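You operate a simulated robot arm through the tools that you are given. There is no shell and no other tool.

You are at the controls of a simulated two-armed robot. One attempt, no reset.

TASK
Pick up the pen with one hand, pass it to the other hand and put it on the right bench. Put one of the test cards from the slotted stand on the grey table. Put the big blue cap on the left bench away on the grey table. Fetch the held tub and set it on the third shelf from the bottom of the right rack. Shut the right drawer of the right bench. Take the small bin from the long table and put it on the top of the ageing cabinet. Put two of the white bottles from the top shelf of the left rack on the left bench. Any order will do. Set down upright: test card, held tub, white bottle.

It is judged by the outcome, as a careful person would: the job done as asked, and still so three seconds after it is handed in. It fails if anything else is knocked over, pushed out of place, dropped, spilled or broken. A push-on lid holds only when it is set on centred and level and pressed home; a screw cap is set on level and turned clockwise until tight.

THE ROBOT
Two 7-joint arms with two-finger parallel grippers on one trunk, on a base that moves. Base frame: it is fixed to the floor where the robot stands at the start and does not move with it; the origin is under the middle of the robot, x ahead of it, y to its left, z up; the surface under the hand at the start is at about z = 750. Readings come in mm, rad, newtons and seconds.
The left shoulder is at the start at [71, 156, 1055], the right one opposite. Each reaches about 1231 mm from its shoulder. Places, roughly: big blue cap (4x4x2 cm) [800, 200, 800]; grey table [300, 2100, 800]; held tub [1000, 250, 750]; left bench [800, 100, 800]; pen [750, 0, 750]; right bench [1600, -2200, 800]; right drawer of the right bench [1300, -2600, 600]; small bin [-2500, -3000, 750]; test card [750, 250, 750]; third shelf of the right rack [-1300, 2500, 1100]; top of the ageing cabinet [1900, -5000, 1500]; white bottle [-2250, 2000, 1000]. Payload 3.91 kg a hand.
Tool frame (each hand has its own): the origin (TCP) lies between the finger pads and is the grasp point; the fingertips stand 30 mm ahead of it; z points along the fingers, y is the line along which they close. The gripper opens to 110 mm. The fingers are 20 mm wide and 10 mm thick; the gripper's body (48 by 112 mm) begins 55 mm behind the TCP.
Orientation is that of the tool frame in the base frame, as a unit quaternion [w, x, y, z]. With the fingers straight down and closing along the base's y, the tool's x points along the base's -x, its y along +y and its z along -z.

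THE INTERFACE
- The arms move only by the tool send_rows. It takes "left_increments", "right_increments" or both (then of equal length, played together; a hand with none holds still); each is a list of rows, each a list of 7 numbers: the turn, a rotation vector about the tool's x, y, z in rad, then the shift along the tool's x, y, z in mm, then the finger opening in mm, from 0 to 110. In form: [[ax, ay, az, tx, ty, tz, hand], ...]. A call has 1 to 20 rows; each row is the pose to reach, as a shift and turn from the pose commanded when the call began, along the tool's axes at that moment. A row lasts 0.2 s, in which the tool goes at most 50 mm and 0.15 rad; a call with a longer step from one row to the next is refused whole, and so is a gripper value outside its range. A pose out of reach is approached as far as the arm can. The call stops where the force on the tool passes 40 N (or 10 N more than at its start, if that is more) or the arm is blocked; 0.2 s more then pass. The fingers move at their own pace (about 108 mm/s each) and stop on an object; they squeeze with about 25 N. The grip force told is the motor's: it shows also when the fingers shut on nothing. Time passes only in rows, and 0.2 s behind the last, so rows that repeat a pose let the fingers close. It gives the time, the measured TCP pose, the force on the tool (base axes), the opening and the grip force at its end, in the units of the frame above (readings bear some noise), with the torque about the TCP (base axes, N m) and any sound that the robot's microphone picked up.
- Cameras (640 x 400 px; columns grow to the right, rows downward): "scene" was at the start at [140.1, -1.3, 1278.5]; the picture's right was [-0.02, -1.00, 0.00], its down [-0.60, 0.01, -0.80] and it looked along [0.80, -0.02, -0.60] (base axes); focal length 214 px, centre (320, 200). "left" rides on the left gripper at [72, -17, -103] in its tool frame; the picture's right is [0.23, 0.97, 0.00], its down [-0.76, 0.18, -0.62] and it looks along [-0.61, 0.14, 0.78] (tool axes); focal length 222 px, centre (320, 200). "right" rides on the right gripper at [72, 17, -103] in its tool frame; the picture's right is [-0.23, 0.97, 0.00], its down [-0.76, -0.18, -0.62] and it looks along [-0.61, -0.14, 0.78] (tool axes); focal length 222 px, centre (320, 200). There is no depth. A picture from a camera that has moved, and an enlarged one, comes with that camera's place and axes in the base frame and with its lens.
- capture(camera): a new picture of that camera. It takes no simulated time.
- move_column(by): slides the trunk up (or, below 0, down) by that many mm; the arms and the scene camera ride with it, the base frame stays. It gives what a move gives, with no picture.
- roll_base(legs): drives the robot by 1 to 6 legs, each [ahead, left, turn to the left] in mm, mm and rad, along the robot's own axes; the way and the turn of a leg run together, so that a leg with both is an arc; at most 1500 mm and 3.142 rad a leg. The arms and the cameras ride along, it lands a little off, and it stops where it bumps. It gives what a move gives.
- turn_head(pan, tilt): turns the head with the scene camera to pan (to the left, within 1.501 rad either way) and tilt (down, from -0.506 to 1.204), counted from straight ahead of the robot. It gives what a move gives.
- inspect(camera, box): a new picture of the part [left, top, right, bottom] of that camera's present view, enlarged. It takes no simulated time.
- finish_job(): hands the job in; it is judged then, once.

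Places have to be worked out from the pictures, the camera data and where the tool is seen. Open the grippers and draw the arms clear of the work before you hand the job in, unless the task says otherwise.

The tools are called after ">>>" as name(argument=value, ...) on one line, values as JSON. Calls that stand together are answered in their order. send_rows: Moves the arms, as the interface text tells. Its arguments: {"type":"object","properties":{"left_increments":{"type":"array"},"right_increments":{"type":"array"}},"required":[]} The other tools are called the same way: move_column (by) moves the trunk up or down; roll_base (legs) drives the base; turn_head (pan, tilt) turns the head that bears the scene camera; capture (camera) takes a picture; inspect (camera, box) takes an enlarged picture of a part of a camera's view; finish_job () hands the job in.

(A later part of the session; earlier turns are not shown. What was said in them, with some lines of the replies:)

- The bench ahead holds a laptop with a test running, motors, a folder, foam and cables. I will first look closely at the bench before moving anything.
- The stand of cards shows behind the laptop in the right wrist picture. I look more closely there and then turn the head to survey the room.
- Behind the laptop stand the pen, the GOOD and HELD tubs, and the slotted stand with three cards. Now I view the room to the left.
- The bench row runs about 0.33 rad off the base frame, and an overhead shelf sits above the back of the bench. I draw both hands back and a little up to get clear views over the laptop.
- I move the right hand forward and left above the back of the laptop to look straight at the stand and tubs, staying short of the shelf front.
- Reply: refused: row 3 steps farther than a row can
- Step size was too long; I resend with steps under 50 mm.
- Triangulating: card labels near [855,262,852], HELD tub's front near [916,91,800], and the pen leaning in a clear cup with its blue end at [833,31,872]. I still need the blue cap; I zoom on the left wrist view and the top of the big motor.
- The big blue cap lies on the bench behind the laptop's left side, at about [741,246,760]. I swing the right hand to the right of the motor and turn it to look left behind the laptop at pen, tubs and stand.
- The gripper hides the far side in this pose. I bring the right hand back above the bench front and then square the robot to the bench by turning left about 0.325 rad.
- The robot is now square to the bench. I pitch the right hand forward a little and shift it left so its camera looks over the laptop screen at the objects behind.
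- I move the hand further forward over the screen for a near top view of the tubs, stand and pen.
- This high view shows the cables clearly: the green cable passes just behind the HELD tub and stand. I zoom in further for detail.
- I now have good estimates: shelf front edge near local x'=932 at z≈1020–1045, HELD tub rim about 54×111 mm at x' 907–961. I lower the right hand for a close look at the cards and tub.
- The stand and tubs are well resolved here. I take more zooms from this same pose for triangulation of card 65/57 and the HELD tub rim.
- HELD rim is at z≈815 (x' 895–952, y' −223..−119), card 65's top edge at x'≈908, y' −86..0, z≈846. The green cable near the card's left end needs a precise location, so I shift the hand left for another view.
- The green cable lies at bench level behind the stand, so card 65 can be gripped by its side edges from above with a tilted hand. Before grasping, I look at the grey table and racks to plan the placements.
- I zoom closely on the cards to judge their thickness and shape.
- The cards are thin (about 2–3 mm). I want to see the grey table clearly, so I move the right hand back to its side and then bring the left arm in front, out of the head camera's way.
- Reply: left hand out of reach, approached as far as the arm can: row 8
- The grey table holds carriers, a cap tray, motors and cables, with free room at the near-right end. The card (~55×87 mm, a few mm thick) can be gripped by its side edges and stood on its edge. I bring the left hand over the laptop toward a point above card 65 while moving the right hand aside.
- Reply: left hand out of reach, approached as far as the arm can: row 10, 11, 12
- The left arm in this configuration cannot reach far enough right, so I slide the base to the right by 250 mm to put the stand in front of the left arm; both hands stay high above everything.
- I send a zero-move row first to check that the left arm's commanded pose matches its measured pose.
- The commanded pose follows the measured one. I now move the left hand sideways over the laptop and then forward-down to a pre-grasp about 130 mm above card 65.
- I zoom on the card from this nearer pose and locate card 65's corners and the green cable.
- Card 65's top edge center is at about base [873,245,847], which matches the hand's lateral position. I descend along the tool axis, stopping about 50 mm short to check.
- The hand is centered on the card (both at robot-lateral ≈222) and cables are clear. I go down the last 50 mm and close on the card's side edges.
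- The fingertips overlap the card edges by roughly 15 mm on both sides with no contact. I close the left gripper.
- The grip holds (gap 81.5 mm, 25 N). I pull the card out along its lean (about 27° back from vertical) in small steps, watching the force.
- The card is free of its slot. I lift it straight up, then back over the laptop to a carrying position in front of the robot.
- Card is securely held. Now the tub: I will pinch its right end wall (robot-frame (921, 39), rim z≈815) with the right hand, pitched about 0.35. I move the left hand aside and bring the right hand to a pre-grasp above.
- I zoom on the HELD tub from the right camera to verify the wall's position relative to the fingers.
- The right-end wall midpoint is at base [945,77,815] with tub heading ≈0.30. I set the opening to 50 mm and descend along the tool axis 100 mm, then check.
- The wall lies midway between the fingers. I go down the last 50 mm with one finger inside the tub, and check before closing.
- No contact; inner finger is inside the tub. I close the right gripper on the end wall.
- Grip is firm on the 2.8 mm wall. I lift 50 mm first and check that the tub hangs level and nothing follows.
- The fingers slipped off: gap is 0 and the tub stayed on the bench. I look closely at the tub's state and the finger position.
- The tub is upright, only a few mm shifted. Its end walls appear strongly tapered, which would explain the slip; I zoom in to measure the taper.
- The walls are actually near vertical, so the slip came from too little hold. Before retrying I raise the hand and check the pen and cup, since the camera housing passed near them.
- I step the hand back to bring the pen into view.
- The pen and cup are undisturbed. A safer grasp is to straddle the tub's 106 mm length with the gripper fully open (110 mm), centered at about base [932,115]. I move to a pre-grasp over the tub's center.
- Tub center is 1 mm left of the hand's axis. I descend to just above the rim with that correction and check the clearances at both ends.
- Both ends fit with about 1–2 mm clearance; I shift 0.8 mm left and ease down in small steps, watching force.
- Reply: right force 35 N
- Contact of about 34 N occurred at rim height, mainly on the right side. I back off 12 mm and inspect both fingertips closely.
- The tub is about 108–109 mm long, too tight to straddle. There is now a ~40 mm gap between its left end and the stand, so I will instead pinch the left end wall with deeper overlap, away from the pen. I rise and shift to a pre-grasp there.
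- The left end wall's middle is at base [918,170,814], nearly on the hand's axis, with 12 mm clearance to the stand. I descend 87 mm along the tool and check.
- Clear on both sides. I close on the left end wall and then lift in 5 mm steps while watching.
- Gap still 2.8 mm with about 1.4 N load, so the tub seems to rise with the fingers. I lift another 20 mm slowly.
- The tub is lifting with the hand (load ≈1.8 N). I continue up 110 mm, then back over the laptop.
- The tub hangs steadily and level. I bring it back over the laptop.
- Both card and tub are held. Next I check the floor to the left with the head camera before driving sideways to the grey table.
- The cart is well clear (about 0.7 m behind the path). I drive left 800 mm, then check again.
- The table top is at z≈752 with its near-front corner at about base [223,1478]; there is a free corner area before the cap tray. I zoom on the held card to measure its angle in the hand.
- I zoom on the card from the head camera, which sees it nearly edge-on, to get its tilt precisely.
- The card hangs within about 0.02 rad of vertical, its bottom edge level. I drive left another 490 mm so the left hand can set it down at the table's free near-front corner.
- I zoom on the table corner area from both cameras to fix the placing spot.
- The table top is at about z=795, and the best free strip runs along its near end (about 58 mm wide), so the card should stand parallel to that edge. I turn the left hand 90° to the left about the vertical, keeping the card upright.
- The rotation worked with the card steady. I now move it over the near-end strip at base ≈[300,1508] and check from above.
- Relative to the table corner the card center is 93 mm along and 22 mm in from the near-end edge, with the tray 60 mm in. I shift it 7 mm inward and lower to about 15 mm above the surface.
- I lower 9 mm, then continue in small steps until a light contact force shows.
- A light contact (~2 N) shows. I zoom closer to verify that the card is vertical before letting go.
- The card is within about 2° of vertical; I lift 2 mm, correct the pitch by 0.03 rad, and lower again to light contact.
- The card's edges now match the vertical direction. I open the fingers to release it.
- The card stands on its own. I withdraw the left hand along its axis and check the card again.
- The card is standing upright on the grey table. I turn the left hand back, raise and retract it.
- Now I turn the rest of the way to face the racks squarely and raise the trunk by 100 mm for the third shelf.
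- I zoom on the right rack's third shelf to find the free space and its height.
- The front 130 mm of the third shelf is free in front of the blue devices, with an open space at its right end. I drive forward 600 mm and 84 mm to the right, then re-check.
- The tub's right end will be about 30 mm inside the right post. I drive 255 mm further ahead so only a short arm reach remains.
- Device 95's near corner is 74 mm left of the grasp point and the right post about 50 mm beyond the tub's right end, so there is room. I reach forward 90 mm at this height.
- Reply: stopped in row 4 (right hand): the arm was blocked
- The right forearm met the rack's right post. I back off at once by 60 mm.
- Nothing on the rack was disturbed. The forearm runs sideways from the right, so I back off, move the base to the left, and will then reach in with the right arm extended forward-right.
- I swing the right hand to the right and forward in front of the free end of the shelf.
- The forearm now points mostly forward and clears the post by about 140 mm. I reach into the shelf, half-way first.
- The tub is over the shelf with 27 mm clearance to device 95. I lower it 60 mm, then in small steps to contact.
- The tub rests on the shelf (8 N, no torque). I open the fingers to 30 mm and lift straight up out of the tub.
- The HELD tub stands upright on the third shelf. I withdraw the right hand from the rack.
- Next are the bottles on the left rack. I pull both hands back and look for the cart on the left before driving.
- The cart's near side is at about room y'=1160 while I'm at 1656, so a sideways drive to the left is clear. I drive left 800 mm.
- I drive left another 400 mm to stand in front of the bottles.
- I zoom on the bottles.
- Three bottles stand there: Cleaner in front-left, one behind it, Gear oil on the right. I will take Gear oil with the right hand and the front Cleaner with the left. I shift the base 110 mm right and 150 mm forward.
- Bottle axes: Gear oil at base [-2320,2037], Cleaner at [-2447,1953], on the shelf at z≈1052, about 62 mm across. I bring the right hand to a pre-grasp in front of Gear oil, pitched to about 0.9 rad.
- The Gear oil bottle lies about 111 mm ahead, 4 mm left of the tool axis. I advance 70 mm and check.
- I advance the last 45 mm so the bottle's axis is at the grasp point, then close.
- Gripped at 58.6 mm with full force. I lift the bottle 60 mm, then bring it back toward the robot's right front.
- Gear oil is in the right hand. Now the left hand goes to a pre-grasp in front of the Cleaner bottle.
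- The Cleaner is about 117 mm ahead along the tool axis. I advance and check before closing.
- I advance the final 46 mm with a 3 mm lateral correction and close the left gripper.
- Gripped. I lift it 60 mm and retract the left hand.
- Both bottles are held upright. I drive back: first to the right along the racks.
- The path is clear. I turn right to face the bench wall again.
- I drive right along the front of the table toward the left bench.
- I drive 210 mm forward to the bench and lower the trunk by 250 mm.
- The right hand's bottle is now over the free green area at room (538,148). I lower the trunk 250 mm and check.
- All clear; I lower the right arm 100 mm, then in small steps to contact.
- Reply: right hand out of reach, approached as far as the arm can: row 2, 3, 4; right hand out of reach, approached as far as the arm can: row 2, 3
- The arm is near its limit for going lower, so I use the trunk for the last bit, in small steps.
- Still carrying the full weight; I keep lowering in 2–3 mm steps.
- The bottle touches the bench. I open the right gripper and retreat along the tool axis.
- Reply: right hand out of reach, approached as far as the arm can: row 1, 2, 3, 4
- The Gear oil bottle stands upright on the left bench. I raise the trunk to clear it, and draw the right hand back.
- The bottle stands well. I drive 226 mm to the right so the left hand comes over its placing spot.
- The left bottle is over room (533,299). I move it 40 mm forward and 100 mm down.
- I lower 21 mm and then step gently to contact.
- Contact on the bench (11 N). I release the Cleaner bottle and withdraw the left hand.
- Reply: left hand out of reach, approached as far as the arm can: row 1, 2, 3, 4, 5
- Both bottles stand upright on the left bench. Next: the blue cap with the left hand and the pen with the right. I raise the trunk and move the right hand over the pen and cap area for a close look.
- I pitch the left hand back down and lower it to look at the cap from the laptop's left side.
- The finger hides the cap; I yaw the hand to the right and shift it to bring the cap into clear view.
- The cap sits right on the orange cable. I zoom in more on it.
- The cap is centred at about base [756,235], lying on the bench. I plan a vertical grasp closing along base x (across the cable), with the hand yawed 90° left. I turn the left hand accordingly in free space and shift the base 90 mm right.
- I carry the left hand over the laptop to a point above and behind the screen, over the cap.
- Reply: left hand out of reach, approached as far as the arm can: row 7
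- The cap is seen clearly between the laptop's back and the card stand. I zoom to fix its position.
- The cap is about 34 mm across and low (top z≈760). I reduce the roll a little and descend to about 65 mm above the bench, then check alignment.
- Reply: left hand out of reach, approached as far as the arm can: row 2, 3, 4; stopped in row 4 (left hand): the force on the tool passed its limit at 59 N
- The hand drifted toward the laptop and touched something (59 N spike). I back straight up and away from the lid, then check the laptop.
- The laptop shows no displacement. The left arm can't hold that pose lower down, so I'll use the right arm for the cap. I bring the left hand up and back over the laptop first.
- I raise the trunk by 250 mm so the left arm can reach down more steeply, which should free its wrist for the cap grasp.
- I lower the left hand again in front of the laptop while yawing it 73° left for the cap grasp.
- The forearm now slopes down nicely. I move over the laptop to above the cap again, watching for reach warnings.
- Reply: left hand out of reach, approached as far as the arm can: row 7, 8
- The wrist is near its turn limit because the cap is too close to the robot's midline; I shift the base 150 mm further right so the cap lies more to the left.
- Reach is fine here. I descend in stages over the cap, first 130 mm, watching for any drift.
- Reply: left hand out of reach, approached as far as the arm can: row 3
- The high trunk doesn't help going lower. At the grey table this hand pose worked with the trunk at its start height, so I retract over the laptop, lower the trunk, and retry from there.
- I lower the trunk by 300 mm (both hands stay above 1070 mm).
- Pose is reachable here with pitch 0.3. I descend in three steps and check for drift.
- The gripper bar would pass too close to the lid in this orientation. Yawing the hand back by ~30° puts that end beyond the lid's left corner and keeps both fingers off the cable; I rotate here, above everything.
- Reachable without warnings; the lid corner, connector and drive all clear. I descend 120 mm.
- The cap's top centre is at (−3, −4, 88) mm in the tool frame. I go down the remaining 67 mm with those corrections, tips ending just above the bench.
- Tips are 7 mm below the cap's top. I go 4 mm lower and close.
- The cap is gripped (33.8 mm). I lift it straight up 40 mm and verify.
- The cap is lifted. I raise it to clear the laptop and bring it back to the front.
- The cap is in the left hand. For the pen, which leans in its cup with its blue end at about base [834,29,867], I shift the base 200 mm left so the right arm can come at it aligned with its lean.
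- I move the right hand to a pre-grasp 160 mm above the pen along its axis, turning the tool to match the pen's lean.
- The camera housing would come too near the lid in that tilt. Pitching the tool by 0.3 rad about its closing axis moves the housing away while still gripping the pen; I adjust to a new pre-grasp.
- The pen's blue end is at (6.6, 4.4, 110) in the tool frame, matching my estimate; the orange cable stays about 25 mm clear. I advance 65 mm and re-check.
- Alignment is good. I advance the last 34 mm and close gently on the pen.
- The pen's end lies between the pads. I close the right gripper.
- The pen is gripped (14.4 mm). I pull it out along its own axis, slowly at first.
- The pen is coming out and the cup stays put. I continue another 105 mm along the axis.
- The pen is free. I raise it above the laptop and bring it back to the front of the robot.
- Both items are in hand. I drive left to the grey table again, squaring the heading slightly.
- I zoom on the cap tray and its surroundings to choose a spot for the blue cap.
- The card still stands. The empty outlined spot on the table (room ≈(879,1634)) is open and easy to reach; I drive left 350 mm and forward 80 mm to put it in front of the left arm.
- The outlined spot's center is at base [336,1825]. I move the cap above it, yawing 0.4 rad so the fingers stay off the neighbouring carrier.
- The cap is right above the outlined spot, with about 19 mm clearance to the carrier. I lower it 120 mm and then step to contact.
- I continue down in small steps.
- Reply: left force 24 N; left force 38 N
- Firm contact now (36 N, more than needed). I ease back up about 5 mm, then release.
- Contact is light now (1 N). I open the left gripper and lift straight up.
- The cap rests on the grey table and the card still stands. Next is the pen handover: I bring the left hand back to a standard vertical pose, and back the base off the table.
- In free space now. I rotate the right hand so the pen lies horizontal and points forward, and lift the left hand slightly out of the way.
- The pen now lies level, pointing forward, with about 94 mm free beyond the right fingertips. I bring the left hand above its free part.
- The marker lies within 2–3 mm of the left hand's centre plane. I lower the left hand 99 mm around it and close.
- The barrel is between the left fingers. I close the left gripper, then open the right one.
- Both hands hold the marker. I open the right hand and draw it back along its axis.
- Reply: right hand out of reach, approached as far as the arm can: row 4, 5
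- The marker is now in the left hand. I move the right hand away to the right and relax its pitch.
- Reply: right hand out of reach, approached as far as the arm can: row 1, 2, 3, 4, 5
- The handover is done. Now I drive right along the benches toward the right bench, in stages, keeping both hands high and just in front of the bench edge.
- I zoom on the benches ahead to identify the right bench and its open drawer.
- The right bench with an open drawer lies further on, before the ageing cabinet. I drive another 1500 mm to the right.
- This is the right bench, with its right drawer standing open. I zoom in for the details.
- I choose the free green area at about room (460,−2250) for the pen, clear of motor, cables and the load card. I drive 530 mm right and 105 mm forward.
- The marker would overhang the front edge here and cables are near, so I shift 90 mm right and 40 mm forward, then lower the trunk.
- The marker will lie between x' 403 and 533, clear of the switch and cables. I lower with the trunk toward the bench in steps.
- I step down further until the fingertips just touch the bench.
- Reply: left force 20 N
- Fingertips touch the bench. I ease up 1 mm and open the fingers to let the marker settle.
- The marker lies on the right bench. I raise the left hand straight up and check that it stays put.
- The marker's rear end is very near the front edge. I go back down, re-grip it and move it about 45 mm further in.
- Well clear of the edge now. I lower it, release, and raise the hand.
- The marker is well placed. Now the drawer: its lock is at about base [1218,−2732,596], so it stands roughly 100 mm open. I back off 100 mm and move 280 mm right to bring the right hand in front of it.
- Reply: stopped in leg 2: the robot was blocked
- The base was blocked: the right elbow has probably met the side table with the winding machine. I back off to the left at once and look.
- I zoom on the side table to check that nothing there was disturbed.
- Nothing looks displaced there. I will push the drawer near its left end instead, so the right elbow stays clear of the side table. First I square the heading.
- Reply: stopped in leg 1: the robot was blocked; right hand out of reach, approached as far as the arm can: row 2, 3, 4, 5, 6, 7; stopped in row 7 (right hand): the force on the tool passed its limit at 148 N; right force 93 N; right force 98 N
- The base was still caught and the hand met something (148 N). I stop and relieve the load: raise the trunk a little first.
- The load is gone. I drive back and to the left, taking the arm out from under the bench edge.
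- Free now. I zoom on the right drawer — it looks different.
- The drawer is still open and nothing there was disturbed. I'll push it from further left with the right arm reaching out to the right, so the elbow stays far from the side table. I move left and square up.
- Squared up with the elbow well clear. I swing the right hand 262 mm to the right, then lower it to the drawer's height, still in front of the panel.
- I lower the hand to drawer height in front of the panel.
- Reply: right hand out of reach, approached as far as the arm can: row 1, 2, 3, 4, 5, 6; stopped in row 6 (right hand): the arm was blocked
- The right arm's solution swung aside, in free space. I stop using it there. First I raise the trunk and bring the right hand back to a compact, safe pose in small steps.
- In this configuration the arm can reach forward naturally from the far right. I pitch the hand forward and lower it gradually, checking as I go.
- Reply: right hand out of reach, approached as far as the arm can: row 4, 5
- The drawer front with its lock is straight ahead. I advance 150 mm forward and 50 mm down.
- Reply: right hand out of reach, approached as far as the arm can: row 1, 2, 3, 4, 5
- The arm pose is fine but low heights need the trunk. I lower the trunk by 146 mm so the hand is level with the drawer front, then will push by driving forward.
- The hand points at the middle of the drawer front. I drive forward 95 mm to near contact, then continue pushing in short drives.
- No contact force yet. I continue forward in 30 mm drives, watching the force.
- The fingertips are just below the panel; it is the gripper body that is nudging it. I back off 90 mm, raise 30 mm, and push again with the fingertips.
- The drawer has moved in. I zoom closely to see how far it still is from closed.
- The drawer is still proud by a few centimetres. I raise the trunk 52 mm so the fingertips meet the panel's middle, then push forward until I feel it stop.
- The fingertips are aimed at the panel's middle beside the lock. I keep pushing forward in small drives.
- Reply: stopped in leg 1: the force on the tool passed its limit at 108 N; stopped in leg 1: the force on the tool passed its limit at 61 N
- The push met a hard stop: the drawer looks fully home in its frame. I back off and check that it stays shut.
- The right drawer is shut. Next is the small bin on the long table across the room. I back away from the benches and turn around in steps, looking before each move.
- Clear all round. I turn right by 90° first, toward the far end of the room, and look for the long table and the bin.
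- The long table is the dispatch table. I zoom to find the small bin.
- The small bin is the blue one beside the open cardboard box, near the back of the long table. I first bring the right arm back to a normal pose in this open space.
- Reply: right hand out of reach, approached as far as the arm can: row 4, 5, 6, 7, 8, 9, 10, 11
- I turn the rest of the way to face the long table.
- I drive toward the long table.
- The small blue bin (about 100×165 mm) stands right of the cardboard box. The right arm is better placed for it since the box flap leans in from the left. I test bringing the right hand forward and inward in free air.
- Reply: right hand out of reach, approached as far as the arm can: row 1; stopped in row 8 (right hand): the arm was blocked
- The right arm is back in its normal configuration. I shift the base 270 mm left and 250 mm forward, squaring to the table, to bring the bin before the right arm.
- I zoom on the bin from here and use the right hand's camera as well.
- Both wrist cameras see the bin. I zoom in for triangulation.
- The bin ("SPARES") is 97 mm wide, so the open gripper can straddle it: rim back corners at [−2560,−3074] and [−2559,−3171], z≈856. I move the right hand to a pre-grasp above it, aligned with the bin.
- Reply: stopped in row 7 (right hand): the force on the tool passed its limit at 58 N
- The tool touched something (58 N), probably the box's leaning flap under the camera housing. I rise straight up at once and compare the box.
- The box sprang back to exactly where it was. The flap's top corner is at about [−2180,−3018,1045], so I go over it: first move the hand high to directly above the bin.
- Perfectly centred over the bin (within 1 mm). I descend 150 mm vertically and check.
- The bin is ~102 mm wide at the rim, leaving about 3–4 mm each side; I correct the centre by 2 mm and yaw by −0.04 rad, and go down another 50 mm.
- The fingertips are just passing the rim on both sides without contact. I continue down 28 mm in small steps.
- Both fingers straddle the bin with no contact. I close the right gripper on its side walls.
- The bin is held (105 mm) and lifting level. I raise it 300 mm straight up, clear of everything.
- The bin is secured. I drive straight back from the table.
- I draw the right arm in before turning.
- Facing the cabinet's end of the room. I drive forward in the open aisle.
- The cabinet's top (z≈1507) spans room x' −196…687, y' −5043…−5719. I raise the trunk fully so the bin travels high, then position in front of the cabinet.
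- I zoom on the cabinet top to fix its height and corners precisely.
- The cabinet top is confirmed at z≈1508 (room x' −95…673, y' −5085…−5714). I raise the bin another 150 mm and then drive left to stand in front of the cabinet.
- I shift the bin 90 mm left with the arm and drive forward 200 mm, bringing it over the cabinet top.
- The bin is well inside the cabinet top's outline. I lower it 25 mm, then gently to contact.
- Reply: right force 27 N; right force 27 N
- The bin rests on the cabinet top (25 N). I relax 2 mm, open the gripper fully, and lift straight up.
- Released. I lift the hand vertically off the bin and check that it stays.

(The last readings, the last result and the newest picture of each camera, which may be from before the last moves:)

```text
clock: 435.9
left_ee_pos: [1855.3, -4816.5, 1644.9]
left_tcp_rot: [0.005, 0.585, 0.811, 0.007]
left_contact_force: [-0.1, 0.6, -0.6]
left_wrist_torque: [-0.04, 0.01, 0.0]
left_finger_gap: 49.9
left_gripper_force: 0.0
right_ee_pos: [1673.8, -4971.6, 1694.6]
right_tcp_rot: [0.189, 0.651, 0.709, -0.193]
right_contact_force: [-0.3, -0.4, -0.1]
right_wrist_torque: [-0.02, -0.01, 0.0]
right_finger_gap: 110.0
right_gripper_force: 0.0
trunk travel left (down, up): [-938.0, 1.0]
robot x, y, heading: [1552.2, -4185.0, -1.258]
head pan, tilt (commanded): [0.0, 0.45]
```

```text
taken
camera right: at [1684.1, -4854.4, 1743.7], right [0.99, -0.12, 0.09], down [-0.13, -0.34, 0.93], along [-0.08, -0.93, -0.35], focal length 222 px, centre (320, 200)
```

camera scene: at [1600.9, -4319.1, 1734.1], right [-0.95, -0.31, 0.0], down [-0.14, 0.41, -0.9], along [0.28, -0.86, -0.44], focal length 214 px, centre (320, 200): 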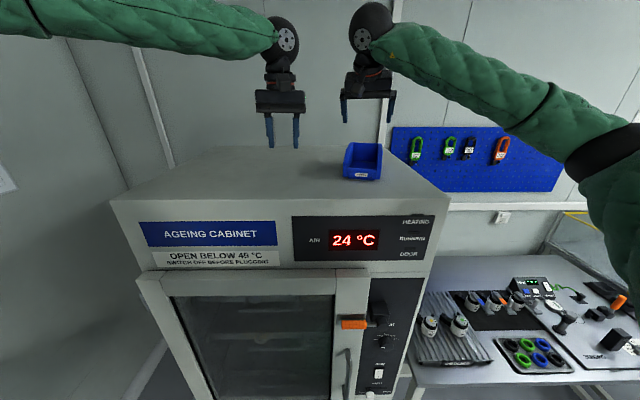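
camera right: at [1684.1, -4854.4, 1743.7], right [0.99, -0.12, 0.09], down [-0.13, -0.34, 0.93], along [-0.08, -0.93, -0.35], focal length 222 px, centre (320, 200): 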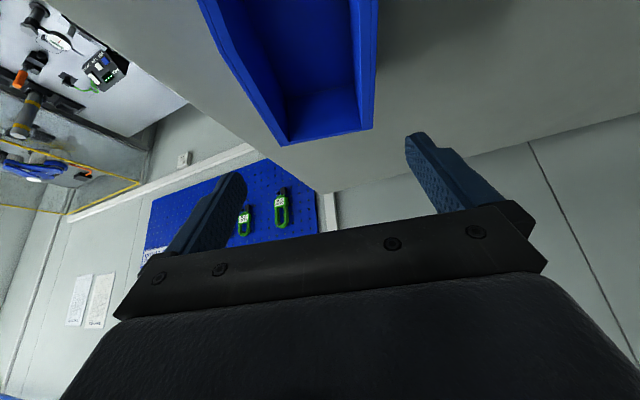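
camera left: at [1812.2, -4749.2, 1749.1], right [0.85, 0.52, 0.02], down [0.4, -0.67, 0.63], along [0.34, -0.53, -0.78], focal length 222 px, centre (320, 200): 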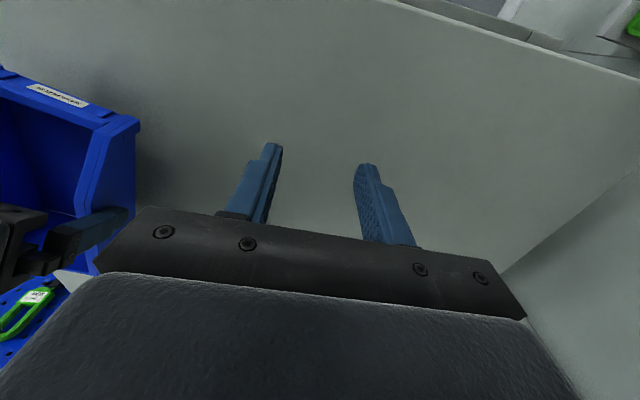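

The bin stands on the cabinet top. I drive back clear of the cabinet and check around.

>>> roll_base(legs=[[-280, 0, 0]])

>>> capture(camera="scene")

>>> turn_head(pan=1.5, tilt=0.5)

>>> capture(camera="scene")

```text
clock: 437.9
left_ee_pos: [1761.7, -4552.4, 1643.4]
left_tcp_rot: [0.005, 0.591, 0.807, 0.008]
left_contact_force: [0.4, -0.5, 0.5]
left_wrist_torque: [-0.02, 0.01, -0.02]
left_finger_gap: 50.1
left_gripper_force: 0.1
right_ee_pos: [1577.0, -4704.8, 1690.9]
right_tcp_rot: [0.187, 0.656, 0.705, -0.194]
right_contact_force: [-0.9, -0.1, -0.4]
right_wrist_torque: [-0.02, 0.0, 0.02]
right_finger_gap: 109.9
right_gripper_force: 0.0
trunk travel left (down, up): [-938.0, 1.0]
robot x, y, heading: [1464.6, -3915.3, -1.27]
head pan, tilt (commanded): [0.0, 0.45]
```

```text
taken
camera scene: at [1513.3, -4052.3, 1733.8], right [-0.96, -0.3, 0.0], down [-0.13, 0.42, -0.9], along [0.27, -0.86, -0.44], focal length 214 px, centre (320, 200)
```

scene: 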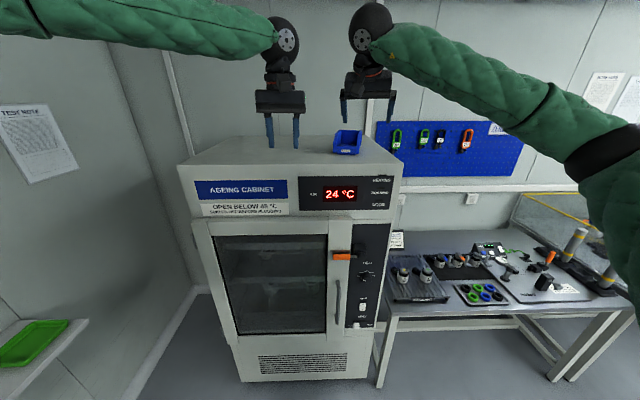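

```text
clock: 439.5
left_ee_pos: [1760.5, -4549.7, 1645.8]
left_tcp_rot: [0.005, 0.591, 0.807, 0.007]
left_contact_force: [-0.2, 0.5, -0.2]
left_wrist_torque: [0.0, -0.02, 0.01]
left_finger_gap: 49.9
left_gripper_force: 0.1
right_ee_pos: [1575.9, -4703.4, 1693.4]
right_tcp_rot: [0.189, 0.655, 0.705, -0.193]
right_contact_force: [0.5, -1.0, 0.0]
right_wrist_torque: [0.0, 0.0, -0.02]
right_finger_gap: 110.1
right_gripper_force: 0.0
trunk travel left (down, up): [-938.0, 1.0]
robot x, y, heading: [1468.9, -3912.5, -1.272]
head pan, tilt (commanded): [1.499, 0.499]
```

```text
taken
camera scene: at [1573.7, -3941.4, 1729.7], right [0.23, -0.97, 0.0], down [-0.47, -0.11, -0.88], along [0.86, 0.2, -0.48], focal length 214 px, centre (320, 200)
```

scene: 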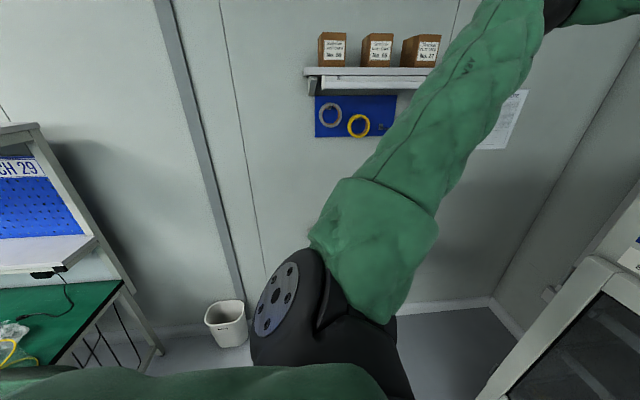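

All deliveries are done. I make a final check of the earlier placements: I drive out to the middle of the room.

>>> roll_base(legs=[[0, -750, 0], [0, -700, 0]])

>>> move_column(by=-300)

>>> roll_base(legs=[[0, 0, 1.57], [0, 0, 1.2]])

>>> turn_head(pan=0.0, tilt=0.3)

>>> capture(camera="scene")

```text
clock: 446.9
left_ee_pos: [418.0, -4983.2, 1644.4]
left_tcp_rot: [0.005, 0.58, 0.814, 0.007]
left_contact_force: [-0.8, 0.6, -1.1]
left_wrist_torque: [0.0, 0.01, -0.05]
left_finger_gap: 50.2
left_gripper_force: 0.0
right_ee_pos: [237.8, -5139.5, 1692.3]
right_tcp_rot: [0.191, 0.647, 0.713, -0.192]
right_contact_force: [0.7, 0.1, -0.3]
right_wrist_torque: [-0.01, -0.01, 0.01]
right_finger_gap: 110.4
right_gripper_force: 0.1
trunk travel left (down, up): [-938.0, 1.0]
robot x, y, heading: [111.2, -4355.0, -1.248]
head pan, tilt (commanded): [1.499, 0.499]
```

```text
clock: 449.9
left_ee_pos: [417.4, -4982.4, 1345.1]
left_tcp_rot: [0.005, 0.581, 0.814, 0.007]
left_contact_force: [-0.6, 1.0, 0.3]
left_wrist_torque: [0.0, 0.02, -0.01]
left_finger_gap: 50.0
left_gripper_force: 0.1
right_ee_pos: [237.0, -5139.7, 1393.8]
right_tcp_rot: [0.191, 0.647, 0.713, -0.192]
right_contact_force: [-0.6, -0.7, -0.2]
right_wrist_torque: [-0.02, 0.0, 0.0]
right_finger_gap: 110.2
right_gripper_force: 0.1
trunk travel left (down, up): [-638.0, 302.0]
robot x, y, heading: [110.4, -4351.0, -1.249]
head pan, tilt (commanded): [1.499, 0.499]
```

```text
clock: 457.1
left_ee_pos: [42.6, -3655.7, 1345.1]
left_tcp_rot: [-0.006, -0.697, 0.717, 0.006]
left_contact_force: [-0.1, -0.3, 0.0]
left_wrist_torque: [-0.03, 0.02, 0.01]
left_finger_gap: 50.4
left_gripper_force: 0.0
right_ee_pos: [267.4, -3572.1, 1393.4]
right_tcp_rot: [0.222, -0.586, 0.764, 0.154]
right_contact_force: [-0.4, 0.4, -0.7]
right_wrist_torque: [0.01, 0.02, 0.0]
right_finger_gap: 110.1
right_gripper_force: 0.0
trunk travel left (down, up): [-638.0, 302.0]
robot x, y, heading: [111.2, -4354.2, 1.535]
head pan, tilt (commanded): [1.499, 0.499]
```

```text
clock: 458.7
left_ee_pos: [43.9, -3656.1, 1344.8]
left_tcp_rot: [-0.006, -0.697, 0.717, 0.007]
left_contact_force: [0.6, 0.2, -0.4]
left_wrist_torque: [0.03, 0.0, 0.01]
left_finger_gap: 49.9
left_gripper_force: 0.0
right_ee_pos: [267.0, -3572.7, 1394.7]
right_tcp_rot: [0.222, -0.586, 0.764, 0.153]
right_contact_force: [-0.5, -0.6, 0.8]
right_wrist_torque: [0.02, 0.01, 0.0]
right_finger_gap: 110.1
right_gripper_force: 0.1
trunk travel left (down, up): [-638.0, 302.0]
robot x, y, heading: [109.2, -4349.9, 1.539]
head pan, tilt (commanded): [0.0, 0.3]
```

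```text
taken
camera scene: at [116.6, -4208.6, 1448.0], right [1.0, -0.04, 0.0], down [-0.01, -0.3, -0.96], along [0.03, 0.95, -0.3], focal length 214 px, centre (320, 200)
```

scene: 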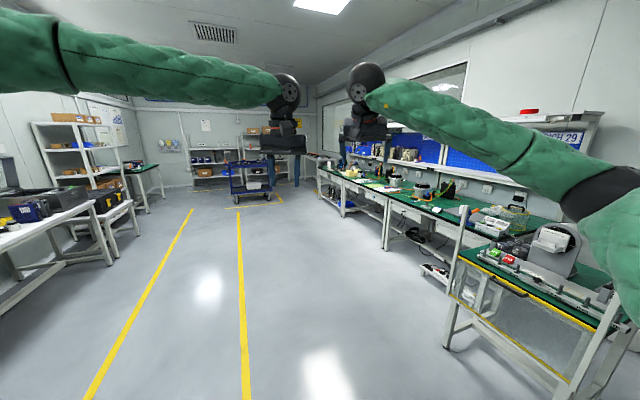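

I square up to face down the aisle and drive forward to look at the benches, table and racks.

>>> roll_base(legs=[[0, 0, 0.34], [1400, 0, 0], [1400, 0, 0]])

>>> turn_head(pan=-0.5, tilt=0.3)

>>> capture(camera="scene")

```text
clock: 473.2
left_ee_pos: [-1088.3, -1097.5, 1344.6]
left_tcp_rot: [0.007, 0.818, -0.576, -0.005]
left_contact_force: [-0.3, -0.6, 0.0]
left_wrist_torque: [0.02, 0.0, -0.02]
left_finger_gap: 50.4
left_gripper_force: 0.0
right_ee_pos: [-908.5, -938.6, 1393.5]
right_tcp_rot: [-0.189, 0.717, -0.643, -0.192]
right_contact_force: [-1.0, 0.4, 0.6]
right_wrist_torque: [-0.02, 0.02, 0.01]
right_finger_gap: 110.0
right_gripper_force: 0.0
trunk travel left (down, up): [-638.0, 302.0]
robot x, y, heading: [-768.5, -1721.4, 1.907]
head pan, tilt (commanded): [0.0, 0.3]
```

```text
clock: 474.1
left_ee_pos: [-1089.1, -1097.9, 1345.7]
left_tcp_rot: [0.007, 0.818, -0.576, -0.005]
left_contact_force: [0.2, 0.0, 0.3]
left_wrist_torque: [0.02, -0.03, -0.01]
left_finger_gap: 50.0
left_gripper_force: 0.0
right_ee_pos: [-909.5, -939.6, 1395.0]
right_tcp_rot: [-0.189, 0.717, -0.643, -0.192]
right_contact_force: [0.6, 0.2, -0.2]
right_wrist_torque: [-0.01, 0.0, 0.02]
right_finger_gap: 110.1
right_gripper_force: 0.0
trunk travel left (down, up): [-638.0, 302.0]
robot x, y, heading: [-770.6, -1727.0, 1.907]
head pan, tilt (commanded): [-0.499, 0.3]
```

```text
taken
camera scene: at [-772.2, -1582.9, 1448.0], right [0.99, -0.16, 0.0], down [-0.05, -0.29, -0.96], along [0.15, 0.94, -0.3], focal length 214 px, centre (320, 200)
```

scene: 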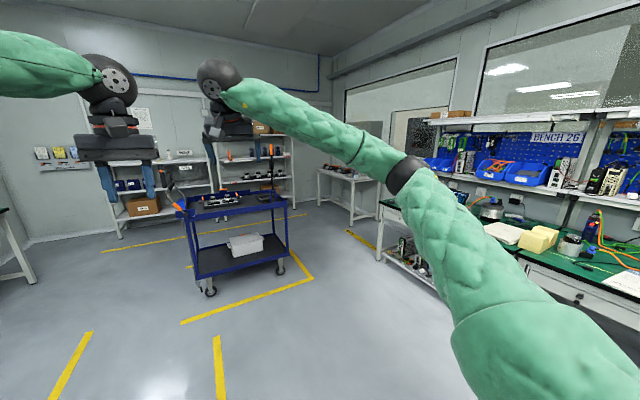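

I zoom on the grey table, the racks, and the benches from here.

>>> inspect(camera="scene", box=[305, 150, 385, 210])

>>> inspect(camera="scene", box=[90, 120, 310, 220])

>>> turn_head(pan=-1.1, tilt=0.35)

>>> capture(camera="scene")

```text
6.67 times, centred on (345, 180) of scene
camera zoom: at [-772.2, -1582.9, 1448.0], right [0.99, -0.16, 0.0], down [-0.05, -0.29, -0.96], along [0.15, 0.94, -0.3], focal length 1430 px, centre (153, 333)
```

zoom: 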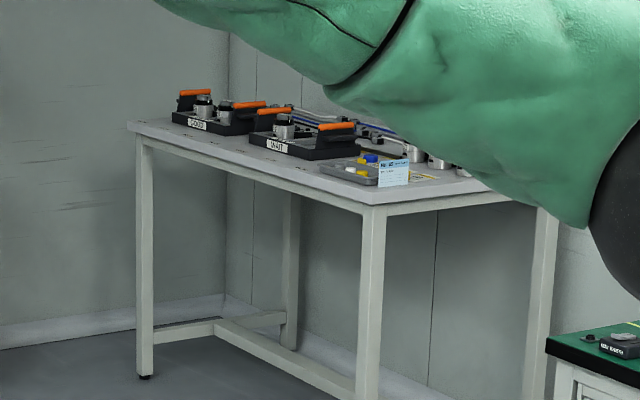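

```text
2.91 times, centred on (200, 170) of scene
camera zoom: at [-772.2, -1582.9, 1448.0], right [0.99, -0.16, 0.0], down [-0.05, -0.29, -0.96], along [0.15, 0.94, -0.3], focal length 624 px, centre (669, 287)
```

zoom: 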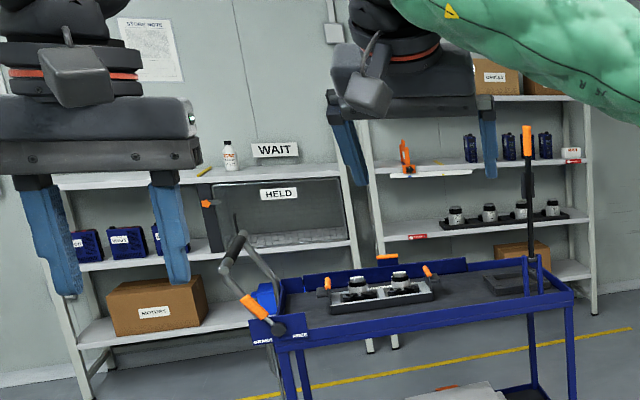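

```text
clock: 475.1
left_ee_pos: [-1087.8, -1097.6, 1345.7]
left_tcp_rot: [0.006, 0.818, -0.576, -0.006]
left_contact_force: [-0.5, -1.0, -0.2]
left_wrist_torque: [0.01, -0.02, 0.01]
left_finger_gap: 50.0
left_gripper_force: 0.0
right_ee_pos: [-908.8, -938.6, 1393.1]
right_tcp_rot: [-0.19, 0.717, -0.643, -0.192]
right_contact_force: [0.5, -0.2, -0.4]
right_wrist_torque: [0.01, 0.0, 0.0]
right_finger_gap: 110.2
right_gripper_force: 0.0
trunk travel left (down, up): [-638.0, 302.0]
robot x, y, heading: [-771.2, -1722.0, 1.906]
head pan, tilt (commanded): [-1.1, 0.351]
```

```text
taken
camera scene: at [-723.0, -1607.7, 1443.3], right [0.72, -0.69, 0.0], down [-0.24, -0.25, -0.94], along [0.65, 0.68, -0.34], focal length 214 px, centre (320, 200)
```

scene: 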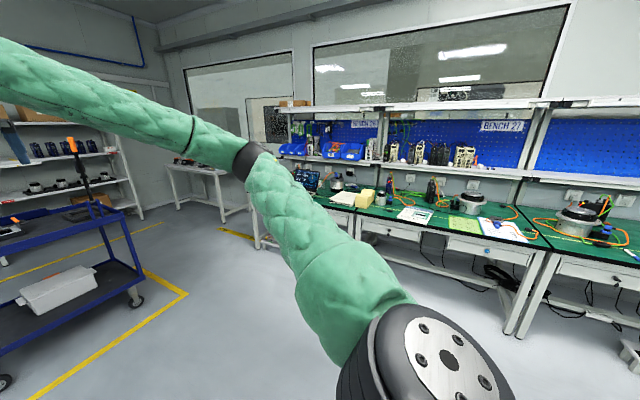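

Card, cap, tub and remaining bottle all look right. I turn slightly to see the two bottles and the marker past the arm.

>>> roll_base(legs=[[0, 0, 0.35]])

>>> turn_head(pan=-0.8, tilt=0.3)

>>> capture(camera="scene")

>>> inspect(camera="scene", box=[360, 150, 520, 250])

>>> turn_head(pan=-1.5, tilt=0.35)

>>> capture(camera="scene")

```text
clock: 476.6
left_ee_pos: [-1288.0, -1246.4, 1345.2]
left_tcp_rot: [0.008, 0.907, -0.422, -0.004]
left_contact_force: [0.3, 0.1, 0.0]
left_wrist_torque: [0.04, -0.01, 0.0]
left_finger_gap: 50.0
left_gripper_force: 0.1
right_ee_pos: [-1174.7, -1036.2, 1393.2]
right_tcp_rot: [-0.154, 0.819, -0.506, -0.222]
right_contact_force: [0.8, 0.2, 0.1]
right_wrist_torque: [-0.01, -0.02, 0.0]
right_finger_gap: 109.9
right_gripper_force: 0.1
trunk travel left (down, up): [-638.0, 302.0]
robot x, y, heading: [-774.9, -1725.7, 2.262]
head pan, tilt (commanded): [-1.1, 0.351]
```

```text
clock: 477.4
left_ee_pos: [-1286.7, -1247.3, 1345.1]
left_tcp_rot: [0.007, 0.907, -0.422, -0.004]
left_contact_force: [0.3, 0.3, 0.1]
left_wrist_torque: [0.04, 0.0, 0.02]
left_finger_gap: 49.9
left_gripper_force: 0.1
right_ee_pos: [-1173.8, -1035.5, 1393.6]
right_tcp_rot: [-0.154, 0.819, -0.506, -0.223]
right_contact_force: [0.3, -0.1, 0.1]
right_wrist_torque: [0.04, 0.02, 0.02]
right_finger_gap: 110.2
right_gripper_force: 0.1
trunk travel left (down, up): [-638.0, 302.0]
robot x, y, heading: [-771.5, -1723.0, 2.263]
head pan, tilt (commanded): [-0.799, 0.3]
```

```text
taken
camera scene: at [-792.8, -1590.9, 1448.0], right [0.99, -0.11, 0.0], down [-0.03, -0.29, -0.96], along [0.1, 0.95, -0.3], focal length 214 px, centre (320, 200)
```

scene: 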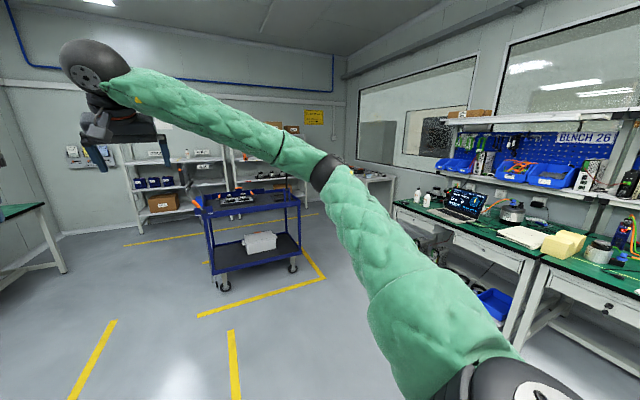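

```text
4.00 times, centred on (440, 200) of scene
camera zoom: at [-792.8, -1590.9, 1448.0], right [0.99, -0.11, 0.0], down [-0.03, -0.29, -0.96], along [0.1, 0.95, -0.3], focal length 858 px, centre (-160, 200)
```

zoom: 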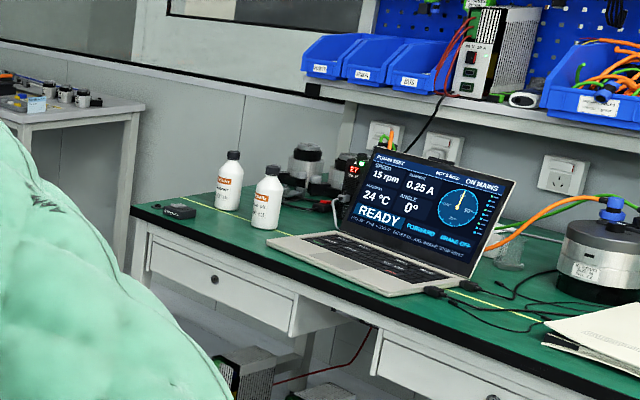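

```text
clock: 478.5
left_ee_pos: [-1286.9, -1245.9, 1345.5]
left_tcp_rot: [0.008, 0.907, -0.422, -0.004]
left_contact_force: [-1.0, 0.1, 0.0]
left_wrist_torque: [-0.03, -0.01, -0.02]
left_finger_gap: 50.2
left_gripper_force: 0.1
right_ee_pos: [-1174.1, -1035.4, 1394.6]
right_tcp_rot: [-0.153, 0.819, -0.506, -0.223]
right_contact_force: [0.2, 0.3, -0.2]
right_wrist_torque: [0.0, 0.01, -0.02]
right_finger_gap: 110.0
right_gripper_force: 0.0
trunk travel left (down, up): [-638.0, 302.0]
robot x, y, heading: [-775.0, -1724.0, 2.267]
head pan, tilt (commanded): [-1.499, 0.351]
```

```text
taken
camera scene: at [-735.8, -1619.3, 1443.3], right [0.69, -0.72, 0.0], down [-0.25, -0.24, -0.94], along [0.68, 0.65, -0.34], focal length 214 px, centre (320, 200)
```

scene: 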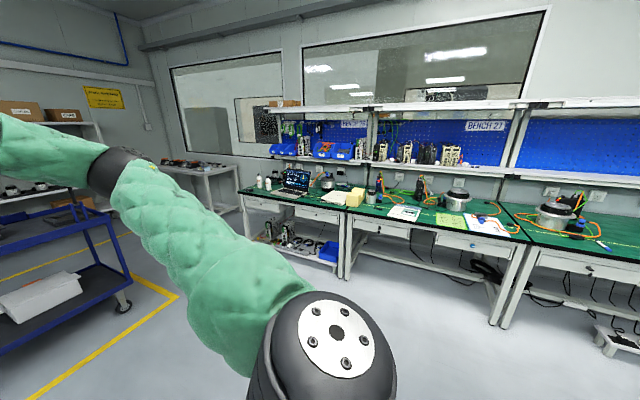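

Everything checks out: bottles, card, cap, tub, marker, drawer and bin are in place. Both grippers are open and empty, and the arms are clear of the work, so I hand the job in.

>>> finish_job()

```text
The job is handed in.
```

All seven parts of the task are done and the job is handed in. I drove back at the end to look again: everything was in place except the drawer and the bin, which I last saw right after doing them.

| Item | Where it is now |
|---|---|
| Pen | Lifted from its cup with the right hand, passed to the left, and lying on the right bench |
| Test card No. 65 | Standing upright on its long edge near the end of the grey table |
| Big blue cap | On the grey table, inside the empty yellow-outlined spot, not in the cap tray beside it |
| HELD tub | Upright on the third shelf of the right rack, at its right end |
| Right drawer of the right bench | Pushed in to its stop |
| Small bin ("SPARES") | On top of the ageing cabinet |
| Two white bottles (Gear oil and Cleaner) | Upright on the left bench; the third is still on the left rack |

There were several bumps along the way:
- **HELD tub:** it slipped out of the first grip while still at the bench and slid about 10 mm before I lifted it properly.
- **Laptop lid:** the left hand touched it once (about 59 N). It did not move in the pictures.
- **Right rack:** the right forearm met the end post once while I was placing the tub. Nothing on the shelves shifted.
- **Right bench:** the base was blocked twice by what was probably the side table with the winding machine. The hand also hit something under the bench edge (about 148 N). I saw nothing out of place afterwards.
- **Cardboard box on the long table:** the hand pressed on one flap (about 58 N). It sprang back to where it was.
- **Marker:** it dropped about 10 mm when I first released it on the right bench. I then picked it up again and moved it further from the edge.
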